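You operate a simulated robot arm through the tools that you are given. There is no shell and no other tool. Be economical: measure what you need, move in short steps, check, and stop when the job is done.

You run a simulated two-armed robot. Do the job below in one go: nothing can be reset, and whatever is moved stays where it is left.

Task
Lay the grey insert in the blue crate, lid it, push the shelf home and pin it.
Fine: draw the pull-out shelf right out first; the shelf pin goes from the spare hole into the lock hole.
Where things are to end (x, y in the base frame): grey carton insert within 6 cm of [107, 5].

The check looks at the end state, three seconds after you hand in, the way a careful person would. Anything else that was tipped, shoved, dropped, spilled or broken makes it a failure. Lids that push on must go on centred and level and be pressed home; caps that screw on are set level and turned clockwise until they are tight.

Robot
Two 7-joint arms with two-finger parallel grippers on one trunk, on a base that drives. Base frame: it is fixed to the floor where the robot stands at the start and does not move with it; the origin is under the middle of the robot, x ahead of it, y to its left, z up. Readings come in cm, rad, newtons and seconds.
The left shoulder is at the start at [5, 16.5, 103], the right one opposite. With the tool pointing down near the work surface each hand reaches from about 10 to 66 cm from the robot's upright axis, wherever it stands, measured 20 degrees to its own side. Places, roughly: blue crate lid (35x25x5 cm) [70, 110, 80]; hole of the lock hole of the pull-out shelf [100, -30, 60]; inside of the blue crate [110, 10, 60]; pull-out shelf [110, 10, 60]; rim of the blue crate [110, 10, 70]; white carton insert [50, 175, 75]. Payload 3.91 kg a hand.
Tool frame (each hand has its own): the origin (TCP) lies between the finger pads and is the grasp point; the fingertips stand 3 cm ahead of it; z points along the fingers, y is the line along which they close. The gripper opens to 11 cm. The fingers are 2 cm wide and 1 cm thick; the gripper's body (4.8 by 11.2 cm) begins 5.5 cm behind the TCP.
Orientation is that of the tool frame in the base frame, as [roll, pitch, yaw] about the fixed x, y, z axes, in that order (R = Rz(yaw) Ry(pitch) Rx(roll)). With the fingers straight down and closing along the base's y, the tool's x points along the base's -x, its y along +y and its z along -z.

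Tools
- The arms move only by the tool step_arm. It takes "left_plan", "right_plan" or both (then of equal length, played together; a hand with none holds still); each is a list of rows, each a list of 7 numbers: the shift along the tool's x, y, z in mm, then the turn, a rotation vector about the tool's x, y, z in rad, then the opening in per cent of the stroke, from 0 (shut) to 100 (fully open). In form: [[x, y, z, rx, ry, rz, gripper], ...]. A call has 1 to 20 rows; each row is the pose to reach, as a shift and turn from the pose commanded when the call began, along the tool's axes at that moment. Rows are played at 5 a second. More than 5 cm and 0.15 rad between two rows, or a gripper value outside its range, and nothing of the call is played. Where a pose cannot be reached the arm comes as near as it can. A force on the tool above 60 N (or 10 N above the force at the start of the call, whichever is more), or a blocked arm, ends the call early, and 0.2 s more pass. The fingers move at their own pace (about 4.5 cm/s each) and stop on an object; they squeeze with about 21 N. The grip force told is the motor's: it shows also when the fingers shut on nothing. Time passes only in rows, and 0.2 s behind the last, so rows that repeat a pose let the fingers close. It gives the time, the measured TCP pose, the force on the tool (base axes), the opening and the grip force at its end, in the units of the frame above (readings bear some noise), with the torque about the TCP (base axes, N m) and any sound that the robot's microphone picked up.
- Cameras (640 x 400 px; columns grow to the right, rows downward): "scene" is now at [11.6, -0.85, 120.05]; the picture's right is [-0.07, -1.00, 0.00], its down [-0.58, 0.04, -0.81] and it looks along [0.81, -0.06, -0.58] (base axes); focal length 249 px, centre (320, 200). "left" rides on the left gripper at [7.2, -1.7, -10.3] in its tool frame; the picture's right is [0.23, 0.97, 0.00], its down [-0.76, 0.18, -0.62] and it looks along [-0.61, 0.14, 0.78] (tool axes); focal length 222 px, centre (320, 200). "right" rides on the right gripper at [7.2, 1.7, -10.3] in its tool frame; the picture's right is [-0.23, 0.97, 0.00], its down [-0.76, -0.18, -0.62] and it looks along [-0.61, -0.14, 0.78] (tool axes); focal length 222 px, centre (320, 200). There is no depth. A picture from a camera that has moved, and an enlarged one, comes with that camera's place and axes in the base frame and with its lens.
- capture(camera): a new picture of that camera. The clock stands still meanwhile.
- slide_trunk(by): slides the trunk up (or, below 0, down) by that many cm; the arms and the scene camera ride with it, the base frame stays. It gives what a move gives, with no picture.
- roll_base(legs): drives the robot by 1 to 6 legs, each [ahead, left, turn to the left] in cm, cm and rad, along the robot's own axes; the way and the turn of a leg run together, so that a leg with both is an arc; at most 150 cm and 3.142 rad a leg. The arms and the cameras ride along, it lands a little off, and it stops where it bumps. It gives what a move gives.
- head_to(pan, tilt): turns the head with the scene camera to pan (to the left, within 1.396 rad either way) and tilt (down, from -0.506 to 1.204), counted from straight ahead of the robot. It gives what a move gives.
- close_up(camera, box): a new picture of the part [left, top, right, bottom] of that camera's present view, enlarged. The clock stands still meanwhile.
- finish_job(): hands the job in; it is judged then, once.

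Go step by step. Nothing tells you exact positions but the pictures and the camera data: compare them with the known pose of the tool, close in by small moves and look again before you grip or let go. The budget is 120 turns and 92 pictures, counting those below and the enlarged ones. Unless the task says otherwise, let go and move clear before handing in, and close with one line.

The tools are called after "Request:" by a JSON object that holds its "api" and its "payload". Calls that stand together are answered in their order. step_arm: Moves the arms, as the interface text tells. Its arguments: {"type":"object","properties":{"left_plan":{"type":"array","items":{"type":"array","items":{"type":"number"}}},"right_plan":{"type":"array","items":{"type":"array","items":{"type":"number"}}}},"required":[]} The other tools are called the same way: slide_trunk (by) slides the trunk up or down; roll_base (legs) drives the base; head_to (pan, tilt) turns the head that bears the scene camera; capture (camera) takes a picture; close_up (camera, box) takes an enlarged picture of a part of a camera's view; finish_job () hands the job in.

At the start:

```text
t: 0.0
left_tcp_pos: [49.99, 17.64, 83.48]
left_ee_rot: [3.141, 0.001, -3.141]
left_ft_force: [0.0, 0.0, -0.9]
left_ft_torque: [0.0, -0.02, -0.04]
left_grip_width: 11.03
left_finger_force: 0.1
right_tcp_pos: [53.83, -20.9, 89.86]
right_ee_rot: [-3.141, 0.0, -3.141]
right_ft_force: [-0.4, -0.3, 0.4]
right_ft_torque: [-0.02, 0.01, -0.01]
right_grip_width: 10.99
right_finger_force: 0.1
trunk travel left (down, up): [-25.0, 25.3]
robot x, y, heading: [0.18, 0.25, -0.0]
head pan, tilt: [-0.075, 0.618]
```

scene: 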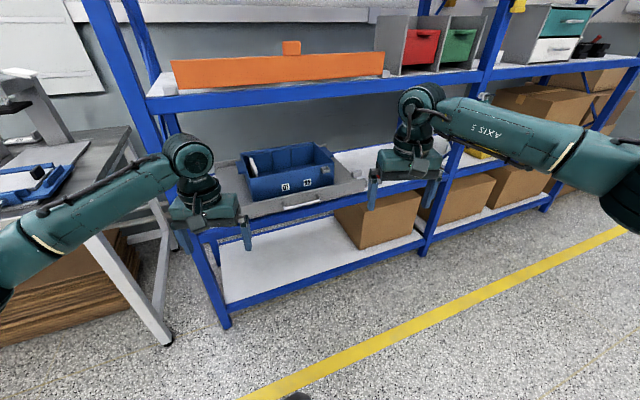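
right: 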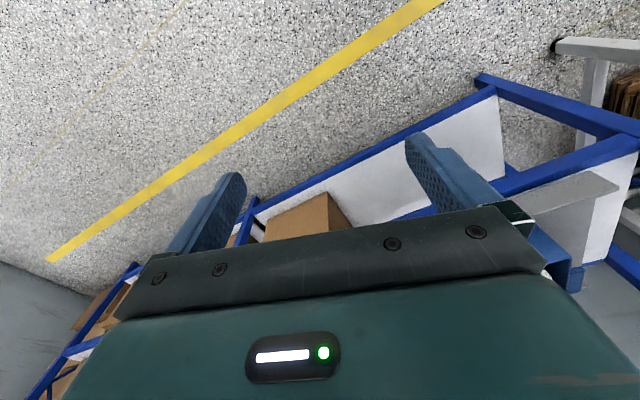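
left: 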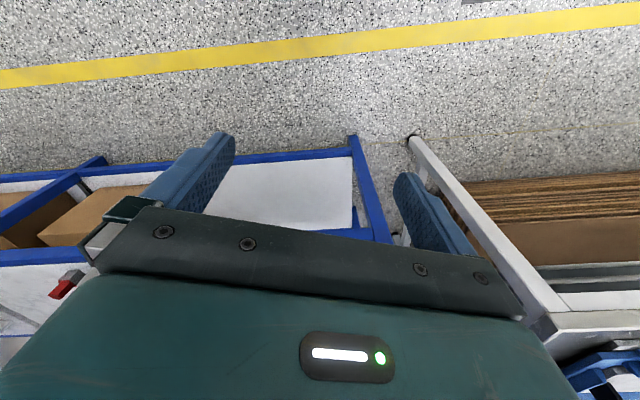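

The pull-out shelf with the blue crate is ahead of me, and there is a table to the left. I'll look at the crate and shelf in detail, then find the lid and the inserts.

Request:
{"api": "close_up", "payload": {"camera": "scene", "box": [200, 120, 520, 320]}}

Request:
{"api": "head_to", "payload": {"pan": 1.2, "tilt": 0.5}}

Request:
{"api": "capture", "payload": {"camera": "scene"}}

```text
2.00 times, centred on (360, 220) of scene
camera zoom: at [11.6, -0.85, 120.05], right [-0.07, -1.0, 0.0], down [-0.58, 0.04, -0.81], along [0.81, -0.06, -0.58], focal length 499 px, centre (240, 160)
```

zoom: 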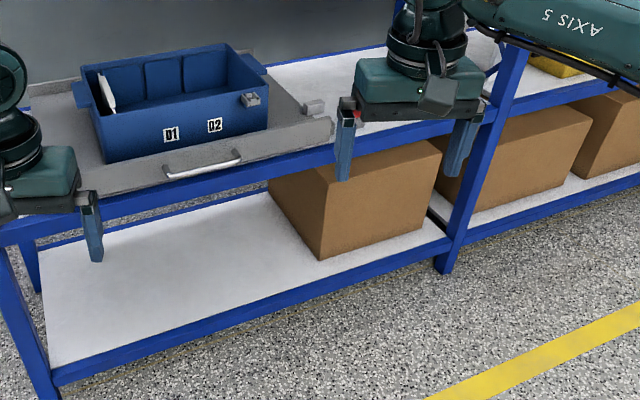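

```text
t: 1.4
left_tcp_pos: [50.0, 17.69, 83.58]
left_ee_rot: [3.141, -0.002, 3.141]
left_ft_force: [0.5, 0.3, 0.8]
left_ft_torque: [-0.02, 0.02, 0.03]
left_grip_width: 11.01
left_finger_force: 0.1
right_tcp_pos: [53.77, -20.9, 89.76]
right_ee_rot: [-3.14, 0.001, 3.141]
right_ft_force: [0.2, -1.3, 0.8]
right_ft_torque: [-0.03, 0.02, 0.0]
right_grip_width: 11.0
right_finger_force: 0.1
trunk travel left (down, up): [-25.0, 25.3]
robot x, y, heading: [0.05, 0.27, -0.001]
head pan, tilt: [1.201, 0.499]
```

```text
87 pictures are left
camera scene: at [6.14, 8.29, 121.12], right [0.93, -0.36, 0.0], down [-0.17, -0.45, -0.88], along [0.32, 0.82, -0.48], focal length 249 px, centre (320, 200)
```

scene: 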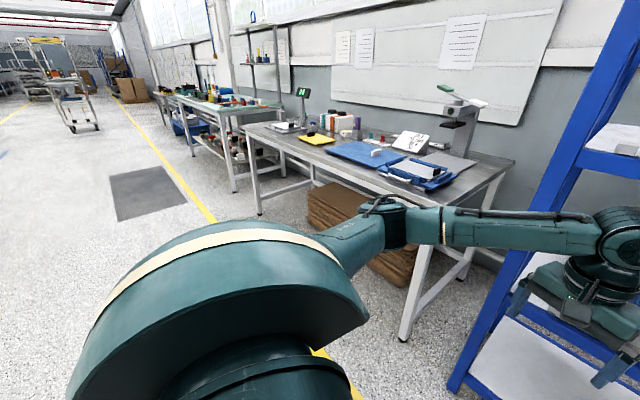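

Request:
{"api": "close_up", "payload": {"camera": "scene", "box": [270, 80, 530, 242]}}

Request:
{"api": "close_up", "payload": {"camera": "scene", "box": [320, 120, 480, 220]}}

```text
2.46 times, centred on (400, 161) of scene
camera zoom: at [6.14, 8.29, 121.12], right [0.93, -0.36, 0.0], down [-0.17, -0.45, -0.88], along [0.32, 0.82, -0.48], focal length 614 px, centre (123, 296)
```

zoom: 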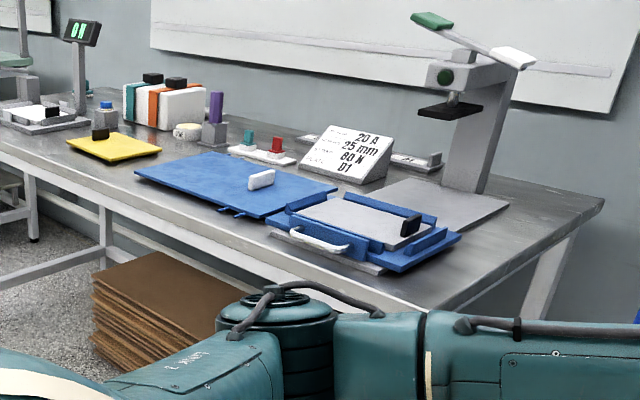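

```text
4.00 times, centred on (400, 170) of scene
camera zoom: at [6.14, 8.29, 121.12], right [0.93, -0.36, 0.0], down [-0.17, -0.45, -0.88], along [0.32, 0.82, -0.48], focal length 998 px, centre (0, 320)
```

zoom: 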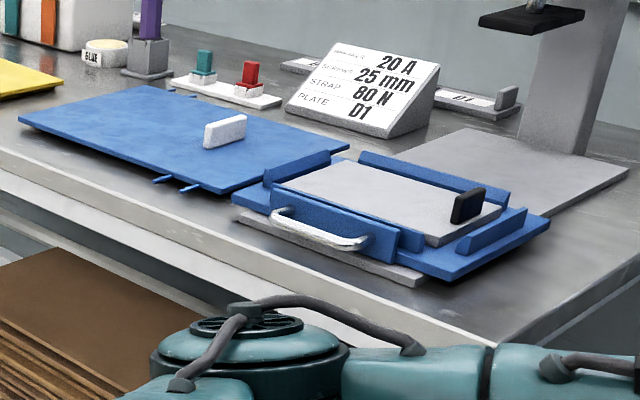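

The grey insert with the black knob lies on the table at the left, beside the blue lid with the white knob. I'll tuck both arms in so I can see the shelf and drive safely.

Request:
{"api": "step_arm", "payload": {"left_plan": [[40, 0, -20, 0, 0, 0, 100], [80, 0, -40, 0, 0, 0, 100], [120, 0, -60, 0, 0, 0, 100], [160, 0, -70, 0, 0, 0, 100], [200, 0, -70, 0, 0, 0, 100]], "right_plan": [[45, 0, 0, 0, 0, 0, 100], [90, 0, 0, 0, 0, 0, 100], [135, 0, 0, 0, 0, 0, 100], [180, 0, 0, 0, 0, 0, 100], [220, 0, 0, 0, 0, 0, 100]]}}

Request:
{"api": "head_to", "payload": {"pan": -0.1, "tilt": 0.5}}

Request:
{"api": "close_up", "payload": {"camera": "scene", "box": [200, 100, 440, 250]}}

```text
t: 2.6
left_tcp_pos: [30.01, 17.7, 90.47]
left_ee_rot: [3.14, 0.0, 3.141]
left_ft_force: [-0.3, 1.0, 0.0]
left_ft_torque: [0.0, 0.01, -0.04]
left_grip_width: 11.0
left_finger_force: 0.0
right_tcp_pos: [31.7, -20.86, 89.62]
right_ee_rot: [3.141, -0.001, 3.14]
right_ft_force: [-0.3, -0.2, -0.4]
right_ft_torque: [0.01, 0.0, 0.03]
right_grip_width: 11.01
right_finger_force: 0.0
trunk travel left (down, up): [-25.0, 25.3]
robot x, y, heading: [0.22, 0.16, -0.001]
head pan, tilt: [1.201, 0.499]
```

```text
t: 4.1
left_tcp_pos: [30.22, 17.57, 90.53]
left_ee_rot: [3.141, 0.0, 3.141]
left_ft_force: [-0.8, -0.3, -0.3]
left_ft_torque: [0.04, -0.01, 0.02]
left_grip_width: 11.01
left_finger_force: 0.1
right_tcp_pos: [31.63, -20.86, 89.71]
right_ee_rot: [3.141, 0.0, -3.141]
right_ft_force: [0.9, 0.0, -0.3]
right_ft_torque: [0.0, 0.02, 0.0]
right_grip_width: 10.99
right_finger_force: 0.2
trunk travel left (down, up): [-25.0, 25.3]
robot x, y, heading: [0.0, 0.11, -0.003]
head pan, tilt: [-0.099, 0.499]
```

```text
2.67 times, centred on (320, 175) of scene
camera zoom: at [11.89, -1.09, 121.12], right [-0.1, -1.0, 0.0], down [-0.48, 0.05, -0.88], along [0.87, -0.09, -0.48], focal length 665 px, centre (320, 267)
```

zoom: 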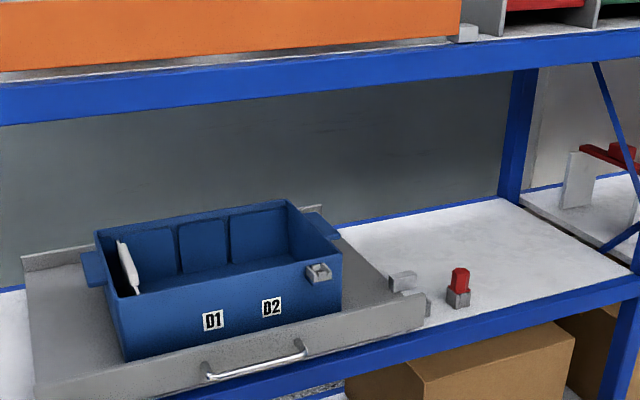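

The shelf is set about 0.26 rad askew to my heading. Its handle is near [92, 0, 62], and the red pin sits in a spare hole to the right of the shelf. I'll drive up square to the shelf, then look again.

Request:
{"api": "roll_base", "payload": {"legs": [[40, 0, 0], [0, -32, 0], [0, 0, 0.26]]}}

Request:
{"api": "head_to", "payload": {"pan": 0.3, "tilt": 0.75}}

Request:
{"api": "capture", "payload": {"camera": "scene"}}

```text
t: 9.2
left_tcp_pos: [64.73, -7.55, 90.47]
left_ee_rot: [-3.142, 0.002, -2.885]
left_ft_force: [0.1, 0.1, -0.4]
left_ft_torque: [0.01, -0.01, 0.02]
left_grip_width: 10.99
left_finger_force: 0.2
right_tcp_pos: [75.91, -44.45, 89.61]
right_ee_rot: [3.141, 0.0, -2.885]
right_ft_force: [-0.3, -0.9, 0.8]
right_ft_torque: [-0.02, 0.02, 0.0]
right_grip_width: 10.98
right_finger_force: 0.1
trunk travel left (down, up): [-25.0, 25.3]
robot x, y, heading: [40.42, -32.36, 0.26]
head pan, tilt: [-0.099, 0.499]
```

```text
t: 10.1
left_tcp_pos: [64.52, -7.56, 90.44]
left_ee_rot: [-3.14, 0.0, -2.883]
left_ft_force: [0.7, 0.5, 1.1]
left_ft_torque: [0.01, -0.01, 0.01]
left_grip_width: 10.99
left_finger_force: 0.1
right_tcp_pos: [76.02, -44.43, 89.56]
right_ee_rot: [3.141, 0.0, -2.883]
right_ft_force: [-0.5, -0.6, 0.4]
right_ft_torque: [-0.03, 0.01, 0.0]
right_grip_width: 10.98
right_finger_force: 0.1
trunk travel left (down, up): [-25.0, 25.3]
robot x, y, heading: [40.18, -32.49, 0.26]
head pan, tilt: [0.3, 0.75]
```

```text
83 pictures are left
camera scene: at [49.75, -27.42, 118.92], right [0.53, -0.85, 0.0], down [-0.58, -0.36, -0.73], along [0.62, 0.39, -0.68], focal length 249 px, centre (320, 200)
```

scene: 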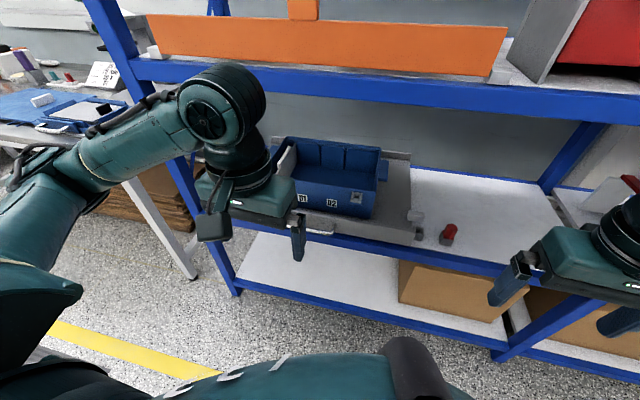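

Request:
{"api": "close_up", "payload": {"camera": "scene", "box": [270, 130, 478, 260]}}

Request:
{"api": "capture", "payload": {"camera": "left"}}

```text
3.08 times, centred on (374, 195) of scene
camera zoom: at [49.75, -27.42, 118.92], right [0.53, -0.85, 0.0], down [-0.58, -0.36, -0.73], along [0.62, 0.39, -0.68], focal length 768 px, centre (154, 215)
```

zoom: 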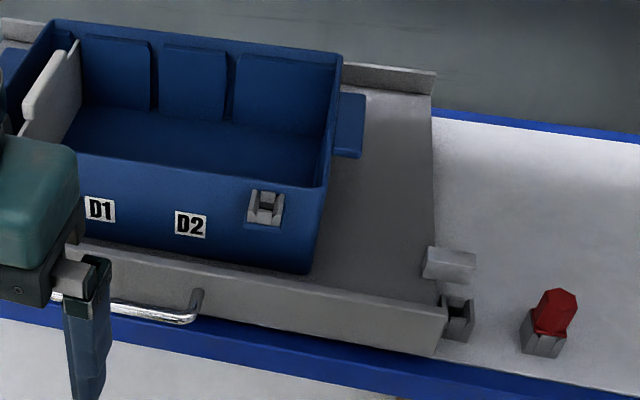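

```text
81 pictures are left
camera left: at [57.96, -11.09, 100.74], right [-0.47, 0.88, 0.0], down [0.69, 0.37, 0.62], along [0.55, 0.29, -0.78], focal length 222 px, centre (320, 200)
```

left: 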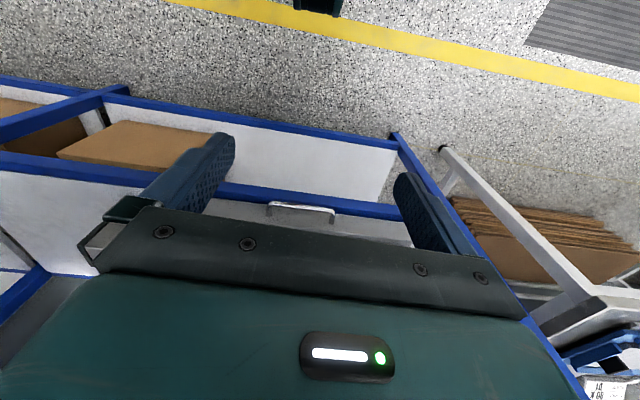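

The handle bar runs from about [91.5, -6.5] to [87, 8], with its middle near [89.3, 0.6, 63]. I'll turn the left hand a quarter turn so it closes across the bar, bring it forward above the bar and look.

Request:
{"api": "step_arm", "payload": {"left_plan": [[-10, 0, 0, 0, 0, 0.143, 100], [-20, 0, 0, 0, 0, 0.286, 100], [-30, 0, 0, 0, 0, 0.428, 100], [-40, 0, 0, 0, 0, 0.571, 100], [-50, 0, 0, 0, 0, 0.714, 100], [-60, 0, 0, 0, 0, 0.857, 100], [-80, 0, 0, 0, 0, 1.0, 100], [-100, 0, 10, 0, 0, 1.142, 100], [-120, 0, 20, 0, 0, 1.285, 100], [-140, 0, 40, 0, 0, 1.428, 100], [-150, 0, 60, 0, 0, 1.571, 100], [-150, 0, 80, 0, 0, 1.6, 100]]}}

Request:
{"api": "capture", "payload": {"camera": "left"}}

```text
t: 12.7
left_tcp_pos: [79.09, -3.74, 82.35]
left_ee_rot: [-3.141, 0.0, 1.798]
left_ft_force: [-0.3, -0.1, 0.6]
left_ft_torque: [-0.01, 0.05, -0.01]
left_grip_width: 10.99
left_finger_force: 0.1
right_tcp_pos: [76.0, -44.35, 89.62]
right_ee_rot: [3.141, 0.0, -2.882]
right_ft_force: [-0.8, -0.1, -0.4]
right_ft_torque: [0.02, 0.01, -0.01]
right_grip_width: 11.0
right_finger_force: 0.0
trunk travel left (down, up): [-25.0, 25.3]
robot x, y, heading: [39.56, -32.25, 0.259]
head pan, tilt: [0.3, 0.75]
```

```text
80 pictures are left
camera left: at [75.76, 2.9, 92.68], right [0.9, 0.44, 0.0], down [0.34, -0.7, 0.62], along [0.27, -0.56, -0.78], focal length 222 px, centre (320, 200)
```

left: 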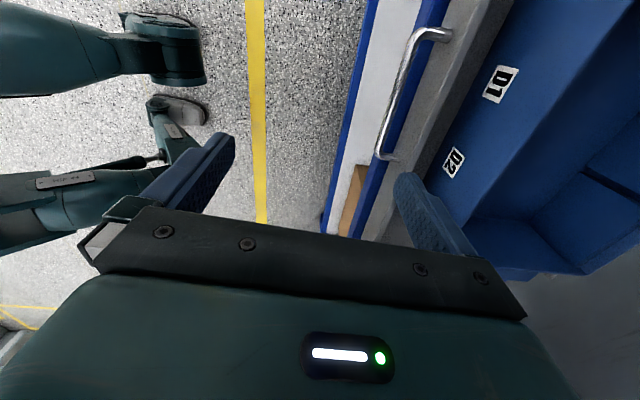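

The bar's middle is near [88.1, 0.5], it stands about 3.7 cm off the lip, and the rack is turned about 0.32. I'll narrow the fingers and lower onto the bar.

Request:
{"api": "step_arm", "payload": {"left_plan": [[5, 30, 20, 0, 0, -0.05, 30], [10, 60, 50, 0, 0, -0.09, 30], [20, 90, 80, 0, 0, -0.09, 30], [21, 97, 110, 0, 0, -0.09, 30], [21, 97, 120, 0, 0, -0.09, 30], [21, 97, 120, 0, 0, -0.09, 30]]}}

Request:
{"api": "capture", "payload": {"camera": "left"}}

```text
t: 14.1
left_tcp_pos: [87.88, 0.55, 70.55]
left_ee_rot: [3.141, 0.0, 1.89]
left_ft_force: [0.2, 0.2, -0.6]
left_ft_torque: [-0.02, 0.01, -0.02]
left_grip_width: 3.29
left_finger_force: 0.0
right_tcp_pos: [75.93, -44.36, 89.6]
right_ee_rot: [-3.141, 0.0, -2.883]
right_ft_force: [-0.4, -0.1, -0.6]
right_ft_torque: [-0.03, 0.0, 0.01]
right_grip_width: 11.02
right_finger_force: 0.0
trunk travel left (down, up): [-25.0, 25.3]
robot x, y, heading: [39.79, -32.56, 0.257]
head pan, tilt: [0.3, 0.75]
```

```text
79 pictures are left
camera left: at [83.95, 6.89, 80.81], right [0.85, 0.52, 0.0], down [0.41, -0.67, 0.62], along [0.32, -0.53, -0.78], focal length 222 px, centre (320, 200)
```

left: 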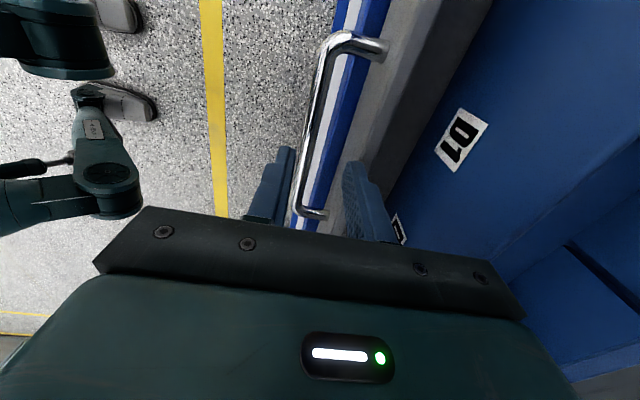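

The bar lies between the fingers, slightly to the near side. I'll shift a little, lower and close.

Request:
{"api": "step_arm", "payload": {"left_plan": [[-3, -5, 20, 0, 0, -0.04, 30], [-3, -5, 40, 0, 0, -0.04, 30], [-3, -5, 60, 0, 0, -0.04, 30]]}}

Request:
{"api": "capture", "payload": {"camera": "left"}}

```text
t: 14.6
left_tcp_pos: [88.24, 0.58, 70.04]
left_ee_rot: [3.11, 0.006, 1.934]
left_ft_force: [-15.4, -1.6, 27.4]
left_ft_torque: [0.4, -0.05, 0.23]
left_grip_width: 2.56
left_finger_force: 0.1
right_tcp_pos: [75.81, -44.36, 89.73]
right_ee_rot: [3.141, 0.003, -2.882]
right_ft_force: [0.3, 1.0, 0.2]
right_ft_torque: [-0.02, 0.0, -0.03]
right_grip_width: 10.98
right_finger_force: 0.1
trunk travel left (down, up): [-25.0, 25.3]
robot x, y, heading: [40.17, -32.56, 0.26]
head pan, tilt: [0.3, 0.75]
stopped in row 2 (left hand): the force on the tool passed its limit (the readings are from after the stop); the commanded pose is now the measured one
```

```text
78 pictures are left
camera left: at [83.66, 6.61, 80.28], right [0.83, 0.56, 0.03], down [0.42, -0.65, 0.63], along [0.37, -0.51, -0.77], focal length 222 px, centre (320, 200)
```

left: 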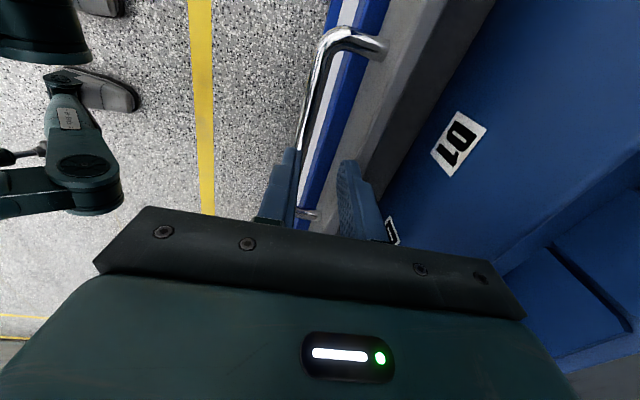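

The near finger landed on the bar, so its top is at z ≈ 67 and it lies about 1.2 cm nearer than I aimed. I'll lift, shift and lower again.

Request:
{"api": "step_arm", "payload": {"left_plan": [[0, -3, -15, 0.03, 0, 0, 32], [0, -13, -15, 0.03, 0, 0, 32], [0, -13, 0, 0.03, 0, 0, 32], [0, -13, 15, 0.03, 0, 0, 32], [0, -13, 25, 0.03, 0, 0, 32]]}}

Request:
{"api": "capture", "payload": {"camera": "left"}}

```text
t: 15.8
left_tcp_pos: [87.01, 0.05, 66.96]
left_ee_rot: [-3.137, 0.003, 1.933]
left_ft_force: [0.7, 0.1, 0.0]
left_ft_torque: [0.02, 0.01, 0.0]
left_grip_width: 3.52
left_finger_force: 0.1
right_tcp_pos: [75.9, -44.37, 89.73]
right_ee_rot: [-3.141, -0.001, -2.884]
right_ft_force: [0.2, 0.4, 0.6]
right_ft_torque: [-0.01, 0.0, -0.02]
right_grip_width: 11.01
right_finger_force: 0.2
trunk travel left (down, up): [-25.0, 25.3]
robot x, y, heading: [39.89, -32.02, 0.26]
head pan, tilt: [0.3, 0.75]
```

```text
77 pictures are left
camera left: at [82.8, 6.34, 77.21], right [0.83, 0.56, -0.01], down [0.44, -0.65, 0.63], along [0.35, -0.52, -0.78], focal length 222 px, centre (320, 200)
```

left: 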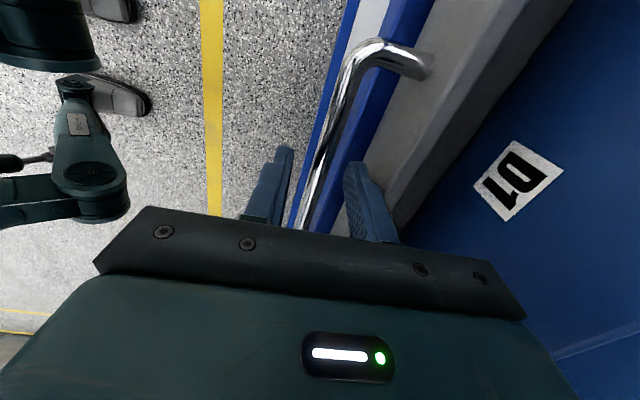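

The bar is now between the fingers, so I'll close on it.

Request:
{"api": "step_arm", "payload": {"left_plan": [[0, 0, 0, 0, 0, 0, 0], [0, 0, 0, 0, 0, 0, 0], [0, 0, 0, 0, 0, 0, 0]]}}

Request:
{"api": "capture", "payload": {"camera": "left"}}

```text
t: 16.6
left_tcp_pos: [87.2, 0.21, 66.91]
left_ee_rot: [-3.135, 0.005, 1.932]
left_ft_force: [3.5, 1.2, -1.9]
left_ft_torque: [-0.05, -0.11, -0.86]
left_grip_width: 1.28
left_finger_force: 45.0
right_tcp_pos: [76.0, -44.43, 89.7]
right_ee_rot: [-3.141, -0.001, -2.883]
right_ft_force: [-0.1, 0.5, -0.5]
right_ft_torque: [0.0, -0.01, 0.0]
right_grip_width: 11.01
right_finger_force: 0.1
trunk travel left (down, up): [-25.0, 25.3]
robot x, y, heading: [39.75, -32.31, 0.256]
head pan, tilt: [0.3, 0.75]
```

```text
76 pictures are left
camera left: at [82.85, 6.36, 77.23], right [0.83, 0.56, -0.01], down [0.44, -0.65, 0.63], along [0.34, -0.52, -0.78], focal length 222 px, centre (320, 200)
```

left: 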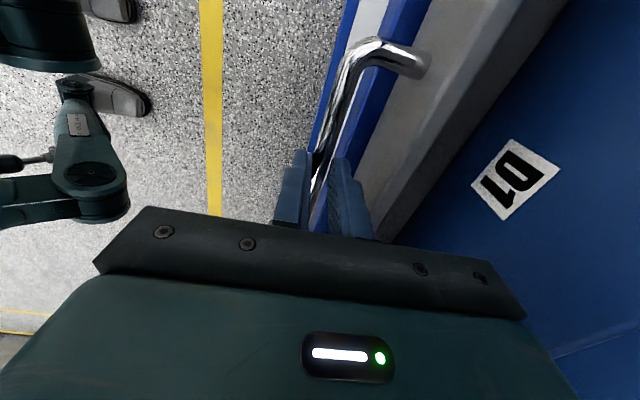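

I have the handle. I'll draw the shelf out along the rack normal and watch the force.

Request:
{"api": "step_arm", "payload": {"left_plan": [[1, -20, 0, 0, 0, 0.03, 0], [2, -40, 0, 0, 0, 0.06, 0], [4, -60, 0, 0, 0, 0.06, 0], [5, -80, 0, 0, 0, 0.06, 0], [6, -100, 0, 0, 0, 0.06, 0], [7, -120, 0, 0, 0, 0.06, 0]]}}

Request:
{"api": "capture", "payload": {"camera": "scene"}}

```text
t: 18.0
left_tcp_pos: [75.56, -3.59, 67.05]
left_ee_rot: [-3.136, 0.005, 1.874]
left_ft_force: [-0.5, -2.1, -4.1]
left_ft_torque: [-0.28, -0.21, 0.2]
left_grip_width: 1.15
left_finger_force: 45.2
right_tcp_pos: [75.93, -44.34, 89.61]
right_ee_rot: [-3.14, 0.0, -2.882]
right_ft_force: [-0.4, 0.7, 1.1]
right_ft_torque: [-0.01, -0.02, -0.05]
right_grip_width: 11.03
right_finger_force: 0.1
trunk travel left (down, up): [-25.0, 25.3]
robot x, y, heading: [39.95, -32.4, 0.258]
head pan, tilt: [0.3, 0.75]
```

```text
75 pictures are left
camera scene: at [49.75, -27.37, 118.92], right [0.53, -0.85, 0.0], down [-0.58, -0.36, -0.73], along [0.62, 0.39, -0.68], focal length 249 px, centre (320, 200)
```

scene: 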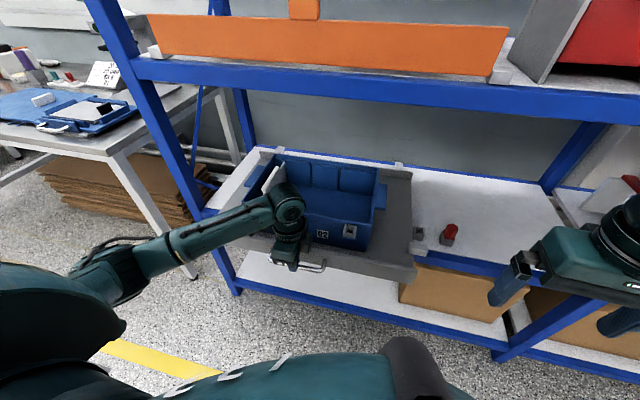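

It slides freely and is 12 cm out. I'll keep pulling until it reaches its stop.

Request:
{"api": "step_arm", "payload": {"left_plan": [[0, -20, 0, 0, 0, 0, 0], [0, -40, 0, 0, 0, 0, 0], [0, -60, 0, 0, 0, 0, 0], [0, -80, 0, 0, 0, 0, 0], [0, -100, 0, 0, 0, 0, 0], [0, -120, 0, 0, 0, 0, 0], [0, -140, 0, 0, 0, 0, 0], [0, -160, 0, 0, 0, 0, 0]]}}

Request:
{"api": "capture", "payload": {"camera": "scene"}}

```text
t: 19.8
left_tcp_pos: [60.23, -8.52, 67.12]
left_ee_rot: [-3.136, 0.01, 1.873]
left_ft_force: [3.8, -18.9, -21.3]
left_ft_torque: [-0.55, -0.2, 0.22]
left_grip_width: 1.17
left_finger_force: 45.3
right_tcp_pos: [76.16, -44.37, 89.63]
right_ee_rot: [3.141, -0.001, -2.882]
right_ft_force: [-0.8, 0.2, 0.1]
right_ft_torque: [-0.01, 0.0, 0.0]
right_grip_width: 11.0
right_finger_force: 0.1
trunk travel left (down, up): [-25.0, 25.3]
robot x, y, heading: [40.24, -32.32, 0.259]
head pan, tilt: [0.3, 0.75]
```

```text
74 pictures are left
camera scene: at [49.8, -27.42, 118.92], right [0.53, -0.85, 0.0], down [-0.58, -0.36, -0.73], along [0.62, 0.39, -0.68], focal length 249 px, centre (320, 200)
```

scene: 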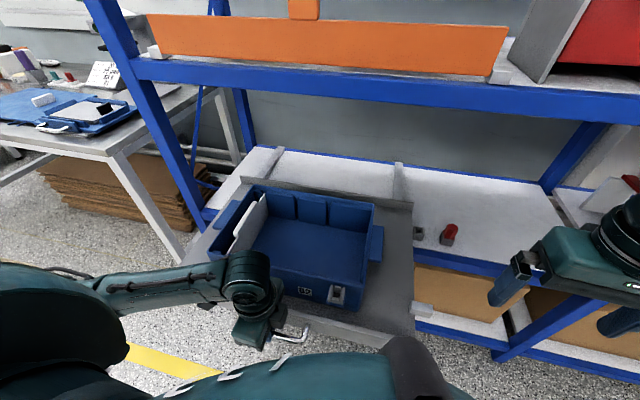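

It is 28 cm out with a small sideways strain. I'll ease that and pull another few centimetres.

Request:
{"api": "step_arm", "payload": {"left_plan": [[-4, 0, 3, 0, 0, 0, 0], [-5, -15, 3, 0, 0, 0, 0], [-6, -30, 3, 0, 0, 0, 0], [-7, -45, 3, 0, 0, 0, 0], [-7, -45, 3, 0, 0, 0, 0]]}}

```text
t: 20.7
left_tcp_pos: [58.53, -9.13, 67.11]
left_ee_rot: [3.095, -0.003, 1.89]
left_ft_force: [6.0, 2.0, -3.3]
left_ft_torque: [-0.33, -0.38, -0.83]
left_grip_width: 1.18
left_finger_force: 45.2
right_tcp_pos: [76.08, -44.29, 89.54]
right_ee_rot: [-3.141, -0.001, -2.883]
right_ft_force: [-0.5, -0.8, 1.2]
right_ft_torque: [0.02, 0.0, 0.01]
right_grip_width: 11.01
right_finger_force: 0.0
trunk travel left (down, up): [-25.0, 25.3]
robot x, y, heading: [39.75, -32.19, 0.257]
head pan, tilt: [0.3, 0.75]
stopped in row 4 (left hand): the force on the tool passed its limit (the readings are from after the stop); the commanded pose is now the measured one
```

It hit its stop 30 cm out, so it is right out. I'll let go and lift clear.

Request:
{"api": "step_arm", "payload": {"left_plan": [[0, 0, 0, 0, 0, 0, 30], [0, 0, 0, 0, 0, 0, 32], [0, 0, -30, 0.04, 0, 0, 32], [0, 0, -70, 0.04, 0, 0, 32], [0, 0, -110, 0.04, 0, 0, 50], [0, 0, -150, 0.04, 0, 0, 80], [0, 0, -190, 0.04, 0, 0, 100], [0, 0, -230, 0.04, 0, 0, 100]]}}

Request:
{"api": "capture", "payload": {"camera": "scene"}}

Request:
{"api": "capture", "payload": {"camera": "left"}}

```text
t: 22.5
left_tcp_pos: [60.38, -9.73, 91.31]
left_ee_rot: [-3.141, -0.005, 1.89]
left_ft_force: [0.3, -0.1, -0.1]
left_ft_torque: [0.03, -0.01, 0.0]
left_grip_width: 10.98
left_finger_force: 0.0
left hand out of reach, approached as far as the arm can: row 4, 5, 6, 7, 8
right_tcp_pos: [76.02, -44.18, 89.64]
right_ee_rot: [-3.141, -0.002, -2.885]
right_ft_force: [-0.4, -0.9, -0.2]
right_ft_torque: [-0.05, 0.0, -0.02]
right_grip_width: 11.0
right_finger_force: 0.0
trunk travel left (down, up): [-25.0, 25.3]
robot x, y, heading: [39.94, -32.43, 0.264]
head pan, tilt: [0.3, 0.75]
```

```text
73 pictures are left
camera scene: at [49.78, -27.36, 118.92], right [0.53, -0.85, 0.0], down [-0.58, -0.36, -0.73], along [0.62, 0.39, -0.68], focal length 249 px, centre (320, 200)
```

scene: 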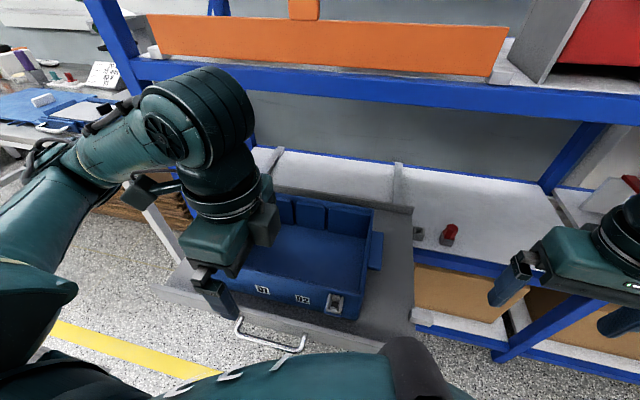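

```text
72 pictures are left
camera left: at [56.54, -3.54, 101.69], right [0.85, 0.52, 0.0], down [0.41, -0.67, 0.62], along [0.33, -0.53, -0.78], focal length 222 px, centre (320, 200)
```

left: 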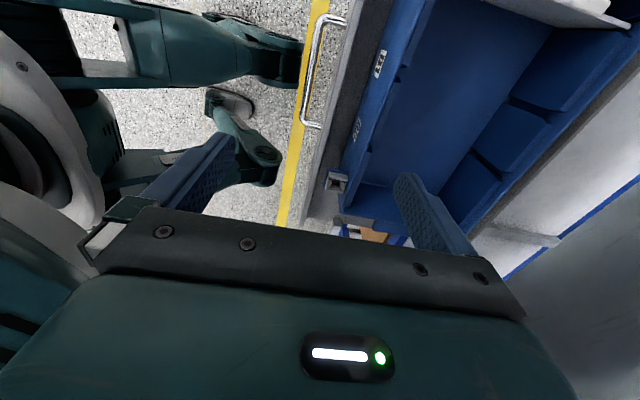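

The shelf is right out. The grey insert is at about [87, 91] on the table. I'll drive back, go left and come up to the table so the right hand can take the insert.

Request:
{"api": "roll_base", "payload": {"legs": [[-45, 0, 0], [0, 0, 0.05], [0, 120, 0], [60, 0, 0]]}}

Request:
{"api": "head_to", "payload": {"pan": -0.2, "tilt": 0.75}}

Request:
{"api": "capture", "payload": {"camera": "scene"}}

```text
t: 34.4
left_tcp_pos: [38.29, 112.12, 91.26]
left_ee_rot: [3.141, -0.005, 1.928]
left_ft_force: [0.0, 0.1, -1.1]
left_ft_torque: [-0.02, 0.0, 0.0]
left_grip_width: 10.97
left_finger_force: 0.1
right_tcp_pos: [55.1, 78.2, 89.6]
right_ee_rot: [-3.14, 0.001, -2.846]
right_ft_force: [0.2, 0.4, 0.2]
right_ft_torque: [0.02, -0.01, 0.01]
right_grip_width: 11.02
right_finger_force: 0.0
trunk travel left (down, up): [-25.0, 25.3]
robot x, y, heading: [18.69, 88.68, 0.294]
head pan, tilt: [0.3, 0.75]
```

```text
t: 35.3
left_tcp_pos: [38.42, 112.01, 91.34]
left_ee_rot: [3.141, -0.006, 1.927]
left_ft_force: [0.2, 0.2, -0.6]
left_ft_torque: [-0.02, -0.01, -0.01]
left_grip_width: 11.01
left_finger_force: 0.1
right_tcp_pos: [54.92, 78.01, 89.61]
right_ee_rot: [-3.141, 0.001, -2.845]
right_ft_force: [0.3, 0.4, 0.6]
right_ft_torque: [-0.01, 0.03, 0.0]
right_grip_width: 11.0
right_finger_force: 0.1
trunk travel left (down, up): [-25.0, 25.3]
robot x, y, heading: [18.46, 88.59, 0.3]
head pan, tilt: [-0.201, 0.75]
```

```text
71 pictures are left
camera scene: at [29.6, 90.25, 118.92], right [0.1, -1.0, 0.0], down [-0.68, -0.07, -0.73], along [0.73, 0.07, -0.68], focal length 249 px, centre (320, 200)
```

scene: 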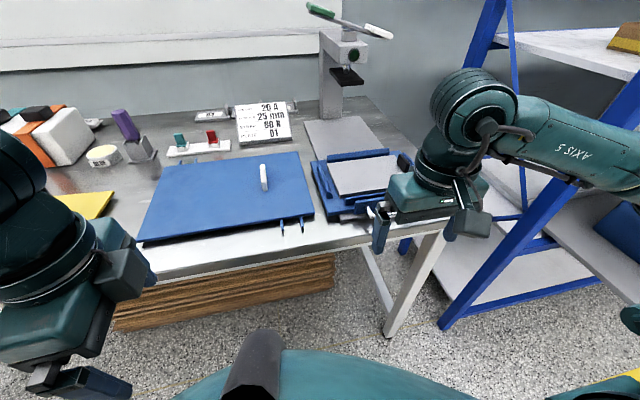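

Request:
{"api": "close_up", "payload": {"camera": "scene", "box": [120, 90, 440, 260]}}

Request:
{"api": "capture", "payload": {"camera": "right"}}

```text
2.00 times, centred on (280, 175) of scene
camera zoom: at [29.6, 90.25, 118.92], right [0.1, -1.0, 0.0], down [-0.68, -0.07, -0.73], along [0.73, 0.07, -0.68], focal length 499 px, centre (400, 250)
```

zoom: 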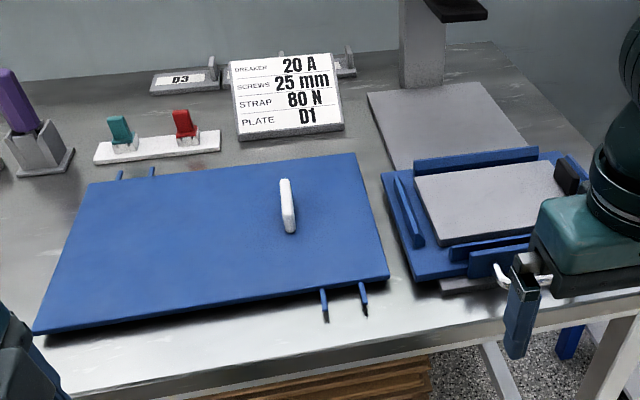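

```text
69 pictures are left
camera right: at [47.64, 77.64, 99.88], right [-0.07, 1.0, 0.0], down [0.78, 0.05, 0.62], along [0.62, 0.04, -0.78], focal length 222 px, centre (320, 200)
```

right: 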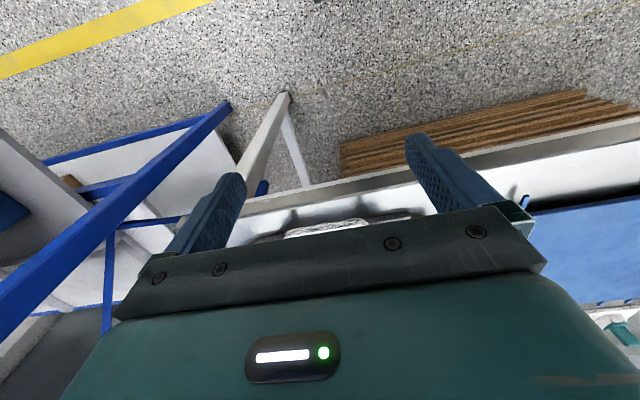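

The lid (with a white knob) and the insert lie on the table, and my right hand hides the insert's knob. I'll pull the right hand aside and look again.

Request:
{"api": "step_arm", "payload": {"right_plan": [[30, -40, 0, 0, 0, 0, 100], [60, -80, 0, 0, 0, 0, 100], [90, -120, 0, 0, 0, 0, 100], [120, -160, 0, 0, 0, 0, 100]]}}

Request:
{"api": "close_up", "payload": {"camera": "scene", "box": [290, 130, 450, 230]}}

```text
t: 36.3
left_tcp_pos: [38.23, 112.12, 91.38]
left_ee_rot: [3.137, -0.006, 1.928]
left_ft_force: [0.5, 0.3, -0.4]
left_ft_torque: [-0.01, -0.01, 0.02]
left_grip_width: 10.98
left_finger_force: 0.1
right_tcp_pos: [49.64, 58.45, 90.11]
right_ee_rot: [3.138, 0.0, -2.845]
right_ft_force: [0.1, 0.6, -0.1]
right_ft_torque: [-0.02, 0.0, -0.01]
right_grip_width: 10.98
right_finger_force: 0.1
right hand out of reach, approached as far as the arm can: row 2, 3, 4
trunk travel left (down, up): [-25.0, 25.3]
robot x, y, heading: [18.38, 88.86, 0.293]
head pan, tilt: [-0.201, 0.75]
```

```text
4.00 times, centred on (370, 180) of scene
camera zoom: at [29.56, 90.24, 118.93], right [0.1, -1.0, 0.0], down [-0.68, -0.06, -0.73], along [0.73, 0.07, -0.68], focal length 998 px, centre (120, 280)
```

zoom: 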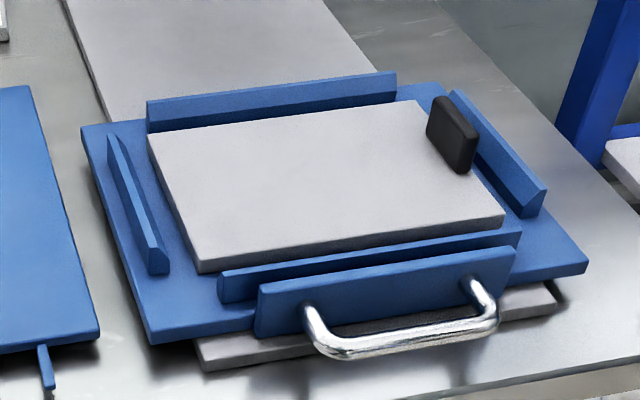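

The insert is about 18.5 × 12.5 cm, centred near [79, 83], and its black knob is near its right edge at about [80.2, 75.5], top z ≈ 86.6. I'll move up a little and bring the right hand over the knob.

Request:
{"api": "roll_base", "payload": {"legs": [[6, 0, 0.03]]}}

Request:
{"api": "step_arm", "payload": {"right_plan": [[-40, 10, -40, 0, 0, 0, 100], [-80, 20, -50, 0, 0, 0, 60], [-120, 30, -50, 0, 0, 0, 50], [-160, 40, -50, 0, 0, 0, 45], [-200, 50, -50, 0, 0, 0, 45], [-240, 60, -50, 0, 0, 0, 45], [-260, 70, -50, 0, 0, 0, 45], [-260, 70, -50, 0, 0, 0, 45]]}}

Request:
{"api": "capture", "payload": {"camera": "right"}}

Request:
{"api": "capture", "payload": {"camera": "scene"}}

```text
t: 37.3
left_tcp_pos: [43.29, 114.5, 91.31]
left_ee_rot: [3.141, -0.007, 1.959]
left_ft_force: [-0.3, 0.8, -0.6]
left_ft_torque: [0.01, 0.02, 0.01]
left_grip_width: 10.99
left_finger_force: 0.0
right_tcp_pos: [56.14, 61.19, 90.05]
right_ee_rot: [3.139, -0.001, -2.817]
right_ft_force: [0.6, -0.7, -0.7]
right_ft_torque: [-0.01, 0.01, 0.01]
right_grip_width: 10.98
right_finger_force: 0.0
trunk travel left (down, up): [-25.0, 25.3]
robot x, y, heading: [24.1, 90.54, 0.321]
head pan, tilt: [-0.201, 0.75]
```

```text
refused: row 1 steps farther than a row can; nothing moved
```

```text
67 pictures are left
camera right: at [48.78, 60.46, 100.28], right [-0.1, 1.0, 0.0], down [0.78, 0.07, 0.62], along [0.62, 0.06, -0.78], focal length 222 px, centre (320, 200)
```

right: 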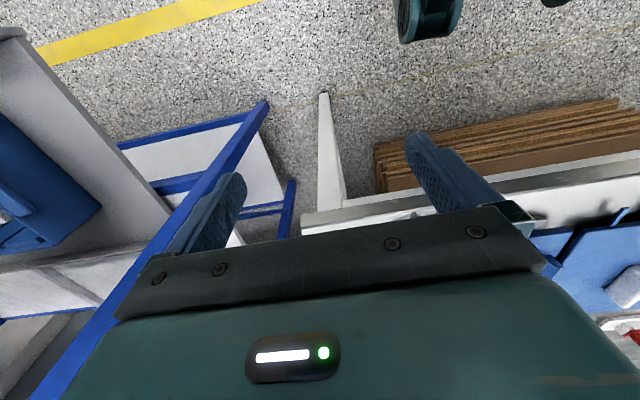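

```text
66 pictures are left
camera scene: at [35.18, 92.38, 118.91], right [0.12, -0.99, 0.0], down [-0.68, -0.09, -0.73], along [0.73, 0.09, -0.68], focal length 249 px, centre (320, 200)
```

scene: 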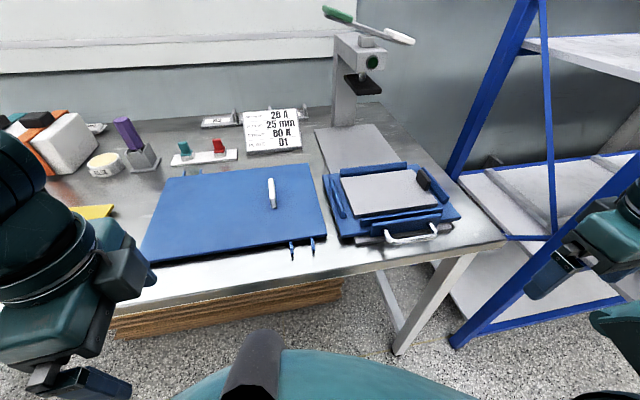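

The rows were too long, so I'll use shorter steps to get above the knob.

Request:
{"api": "step_arm", "payload": {"right_plan": [[-20, 5, -40, 0, 0, 0, 100], [-60, 15, -60, 0, 0, 0, 60], [-100, 25, -60, 0, 0, 0, 50], [-140, 35, -60, 0, 0, 0, 45], [-180, 45, -60, 0, 0, 0, 45], [-220, 50, -60, 0, 0, 0, 45], [-255, 59, -60, 0, 0, 0, 45], [-255, 59, -60, 0, 0, 0, 45]]}}

Request:
{"api": "capture", "payload": {"camera": "right"}}

Request:
{"api": "close_up", "payload": {"camera": "scene", "box": [300, 100, 540, 250]}}

```text
t: 39.1
left_tcp_pos: [43.2, 114.34, 91.29]
left_ee_rot: [3.14, -0.006, 1.957]
left_ft_force: [0.0, -0.1, -0.6]
left_ft_torque: [0.0, -0.03, 0.0]
left_grip_width: 11.02
left_finger_force: 0.0
right_tcp_pos: [78.39, 74.9, 96.23]
right_ee_rot: [3.141, -0.003, -2.816]
right_ft_force: [0.6, -0.1, -0.3]
right_ft_torque: [0.01, 0.01, -0.03]
right_grip_width: 4.96
right_finger_force: 0.1
trunk travel left (down, up): [-25.0, 25.3]
robot x, y, heading: [24.37, 90.49, 0.321]
head pan, tilt: [-0.201, 0.75]
```

```text
65 pictures are left
camera right: at [71.03, 74.21, 106.35], right [-0.1, 1.0, 0.0], down [0.78, 0.07, 0.62], along [0.62, 0.06, -0.78], focal length 222 px, centre (320, 200)
```

right: 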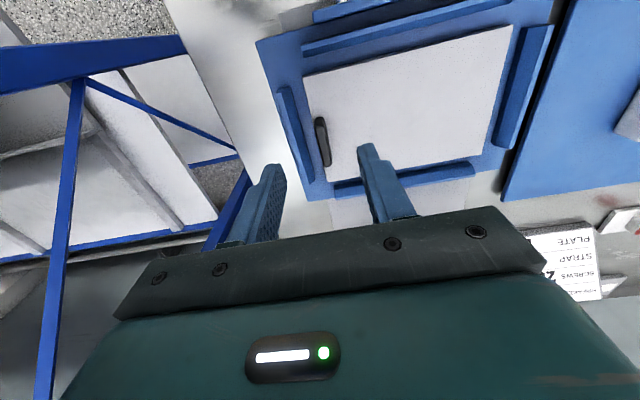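

```text
2.67 times, centred on (420, 175) of scene
camera zoom: at [35.15, 92.37, 118.92], right [0.12, -0.99, 0.0], down [-0.68, -0.08, -0.73], along [0.73, 0.09, -0.68], focal length 665 px, centre (53, 267)
```

zoom: 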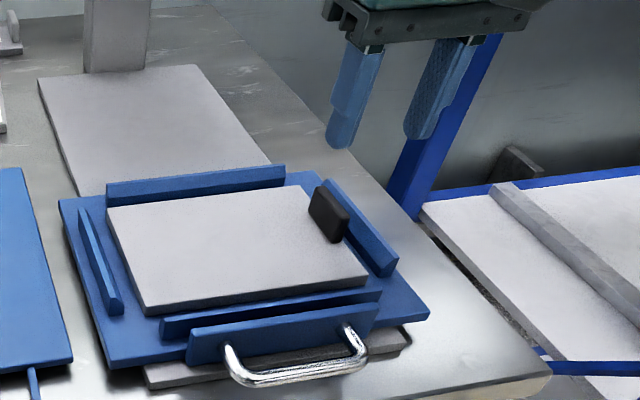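

The knob lies close to the hand's line. I'll come down a little and look again to fix its height and distance.

Request:
{"api": "step_arm", "payload": {"right_plan": [[-4, 3, 20, 0, 0, 0, 45], [-4, 3, 40, 0, 0, 0, 45], [-4, 3, 40, 0, 0, 0, 45]]}}

Request:
{"api": "capture", "payload": {"camera": "right"}}

```text
t: 39.9
left_tcp_pos: [43.29, 114.42, 91.42]
left_ee_rot: [3.138, -0.005, 1.958]
left_ft_force: [0.9, 0.2, -0.3]
left_ft_torque: [0.01, 0.01, 0.04]
left_grip_width: 10.97
left_finger_force: 0.0
right_tcp_pos: [78.53, 75.29, 91.98]
right_ee_rot: [3.14, -0.002, -2.817]
right_ft_force: [0.2, 0.4, -0.7]
right_ft_torque: [0.01, 0.0, -0.02]
right_grip_width: 4.94
right_finger_force: 0.1
trunk travel left (down, up): [-25.0, 25.3]
robot x, y, heading: [24.37, 90.76, 0.32]
head pan, tilt: [-0.201, 0.75]
```

```text
63 pictures are left
camera right: at [71.22, 74.66, 102.22], right [-0.1, 1.0, 0.0], down [0.78, 0.07, 0.62], along [0.62, 0.06, -0.78], focal length 222 px, centre (320, 200)
```

right: 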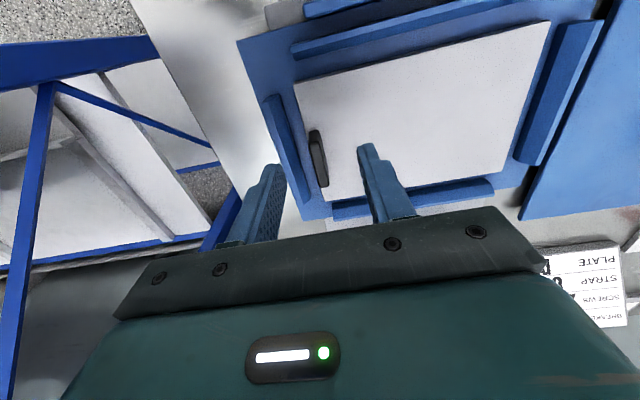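

The knob is centred between the fingers. I'll lower in small steps, checking with the scene camera.

Request:
{"api": "step_arm", "payload": {"right_plan": [[0, 0, 15, 0, 0, 0, 45], [0, 0, 30, 0, 0, 0, 45], [0, 0, 30, 0, 0, 0, 45]]}}

Request:
{"api": "close_up", "payload": {"camera": "scene", "box": [340, 120, 500, 220]}}

Request:
{"api": "capture", "payload": {"camera": "right"}}

```text
t: 40.7
left_tcp_pos: [43.21, 114.43, 91.43]
left_ee_rot: [3.14, -0.006, 1.958]
left_ft_force: [0.6, -0.7, 0.2]
left_ft_torque: [-0.03, 0.0, -0.03]
left_grip_width: 11.0
left_finger_force: 0.0
right_tcp_pos: [78.44, 75.37, 89.05]
right_ee_rot: [3.14, -0.001, -2.817]
right_ft_force: [0.8, -0.6, 0.1]
right_ft_torque: [0.02, 0.01, -0.02]
right_grip_width: 4.93
right_finger_force: 0.1
trunk travel left (down, up): [-25.0, 25.3]
robot x, y, heading: [24.25, 90.33, 0.325]
head pan, tilt: [-0.201, 0.75]
```

```text
4.00 times, centred on (420, 170) of scene
camera zoom: at [35.15, 92.37, 118.92], right [0.12, -0.99, 0.0], down [-0.68, -0.08, -0.73], along [0.73, 0.09, -0.68], focal length 998 px, centre (-80, 320)
```

zoom: 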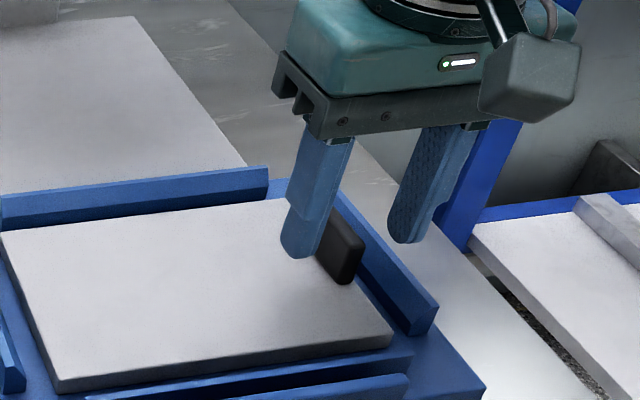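

```text
61 pictures are left
camera right: at [71.24, 74.64, 99.28], right [-0.1, 1.0, 0.0], down [0.78, 0.07, 0.62], along [0.62, 0.06, -0.78], focal length 222 px, centre (320, 200)
```

right: 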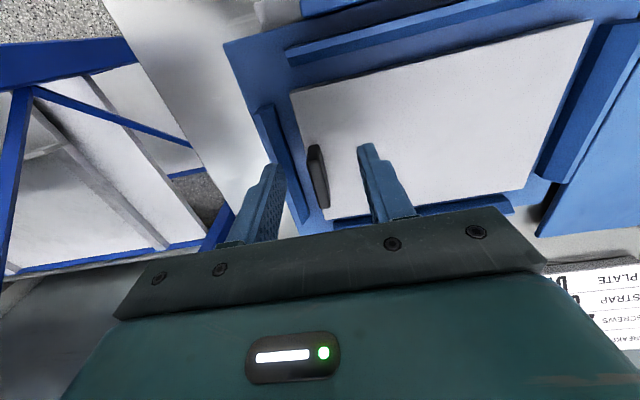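

The insert's top is at z ≈ 84.3 and the knob is about 1 cm further ahead. I'll shift forward, lower slightly and close on the knob.

Request:
{"api": "step_arm", "payload": {"right_plan": [[-8, -1, 6, 0, 0, 0, 45], [-8, -1, 12, 0, 0, 0, 45], [-8, -1, 12, 0, 0, 0, 20], [-8, -1, 12, 0, 0, 0, 0], [-8, -1, 12, 0, 0, 0, 0], [-8, -1, 12, 0, 0, 0, 0]]}}

Request:
{"api": "capture", "payload": {"camera": "right"}}

```text
t: 42.1
left_tcp_pos: [43.23, 114.47, 91.42]
left_ee_rot: [3.14, -0.004, 1.959]
left_ft_force: [-0.6, -0.5, 0.1]
left_ft_torque: [-0.02, -0.01, 0.0]
left_grip_width: 10.99
left_finger_force: 0.0
right_tcp_pos: [79.55, 75.54, 87.68]
right_ee_rot: [3.139, -0.001, -2.817]
right_ft_force: [-0.9, 0.0, -0.6]
right_ft_torque: [0.0, -0.01, 0.0]
right_grip_width: 0.92
right_finger_force: 20.9
trunk travel left (down, up): [-25.0, 25.3]
robot x, y, heading: [24.24, 90.38, 0.325]
head pan, tilt: [-0.201, 0.75]
```

```text
60 pictures are left
camera right: at [72.12, 74.78, 97.98], right [-0.1, 1.0, 0.0], down [0.78, 0.07, 0.62], along [0.62, 0.06, -0.78], focal length 222 px, centre (320, 200)
```

right: 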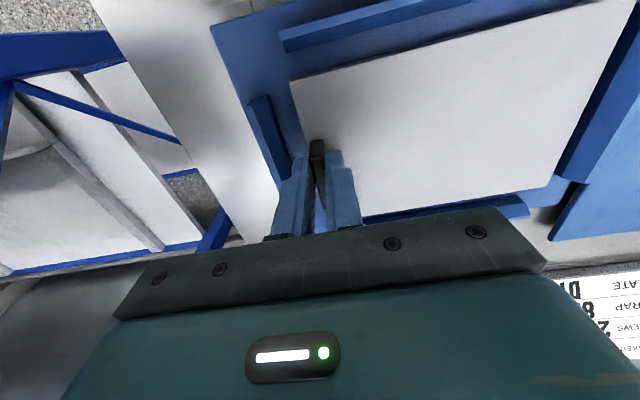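

I've gripped the knob at 0.9 cm width. I'll lift a few centimetres and check the weight and tilt.

Request:
{"api": "step_arm", "payload": {"right_plan": [[0, 0, -10, 0, 0, 0, 0], [0, 0, -25, 0, 0, 0, 0], [0, 0, -45, 0, 0, 0, 0], [0, 0, -70, 0, 0, 0, 0], [0, 0, -70, 0, 0, 0, 0]]}}

Request:
{"api": "close_up", "payload": {"camera": "scene", "box": [300, 70, 540, 220]}}

Request:
{"api": "capture", "payload": {"camera": "right"}}

```text
t: 43.3
left_tcp_pos: [43.28, 114.49, 91.29]
left_ee_rot: [3.14, -0.007, 1.958]
left_ft_force: [-0.4, 0.0, -1.1]
left_ft_torque: [0.01, -0.01, 0.01]
left_grip_width: 10.99
left_finger_force: 0.1
right_tcp_pos: [79.29, 75.37, 94.66]
right_ee_rot: [3.141, -0.001, -2.817]
right_ft_force: [-0.4, 0.9, -0.3]
right_ft_torque: [-0.04, -0.01, 0.03]
right_grip_width: 0.91
right_finger_force: 20.9
trunk travel left (down, up): [-25.0, 25.3]
robot x, y, heading: [24.43, 90.84, 0.324]
head pan, tilt: [-0.201, 0.75]
```

```text
2.67 times, centred on (420, 145) of scene
camera zoom: at [35.15, 92.37, 118.92], right [0.12, -0.99, 0.0], down [-0.68, -0.08, -0.73], along [0.73, 0.09, -0.68], focal length 665 px, centre (53, 347)
```

zoom: 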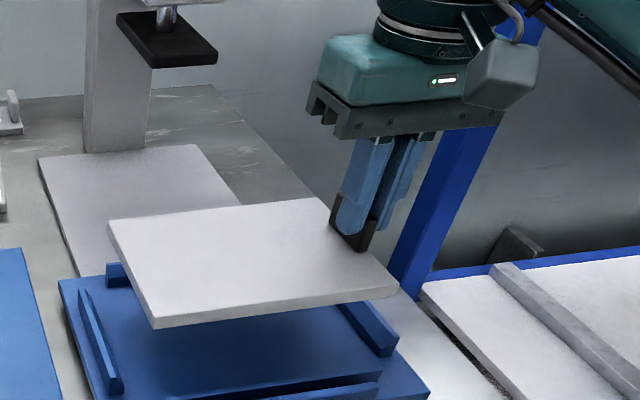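

```text
58 pictures are left
camera right: at [72.01, 74.71, 104.98], right [-0.1, 1.0, 0.0], down [0.78, 0.07, 0.62], along [0.62, 0.06, -0.78], focal length 222 px, centre (320, 200)
```

right: 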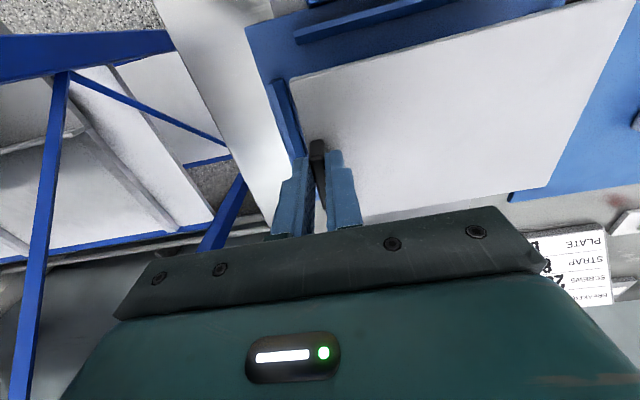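

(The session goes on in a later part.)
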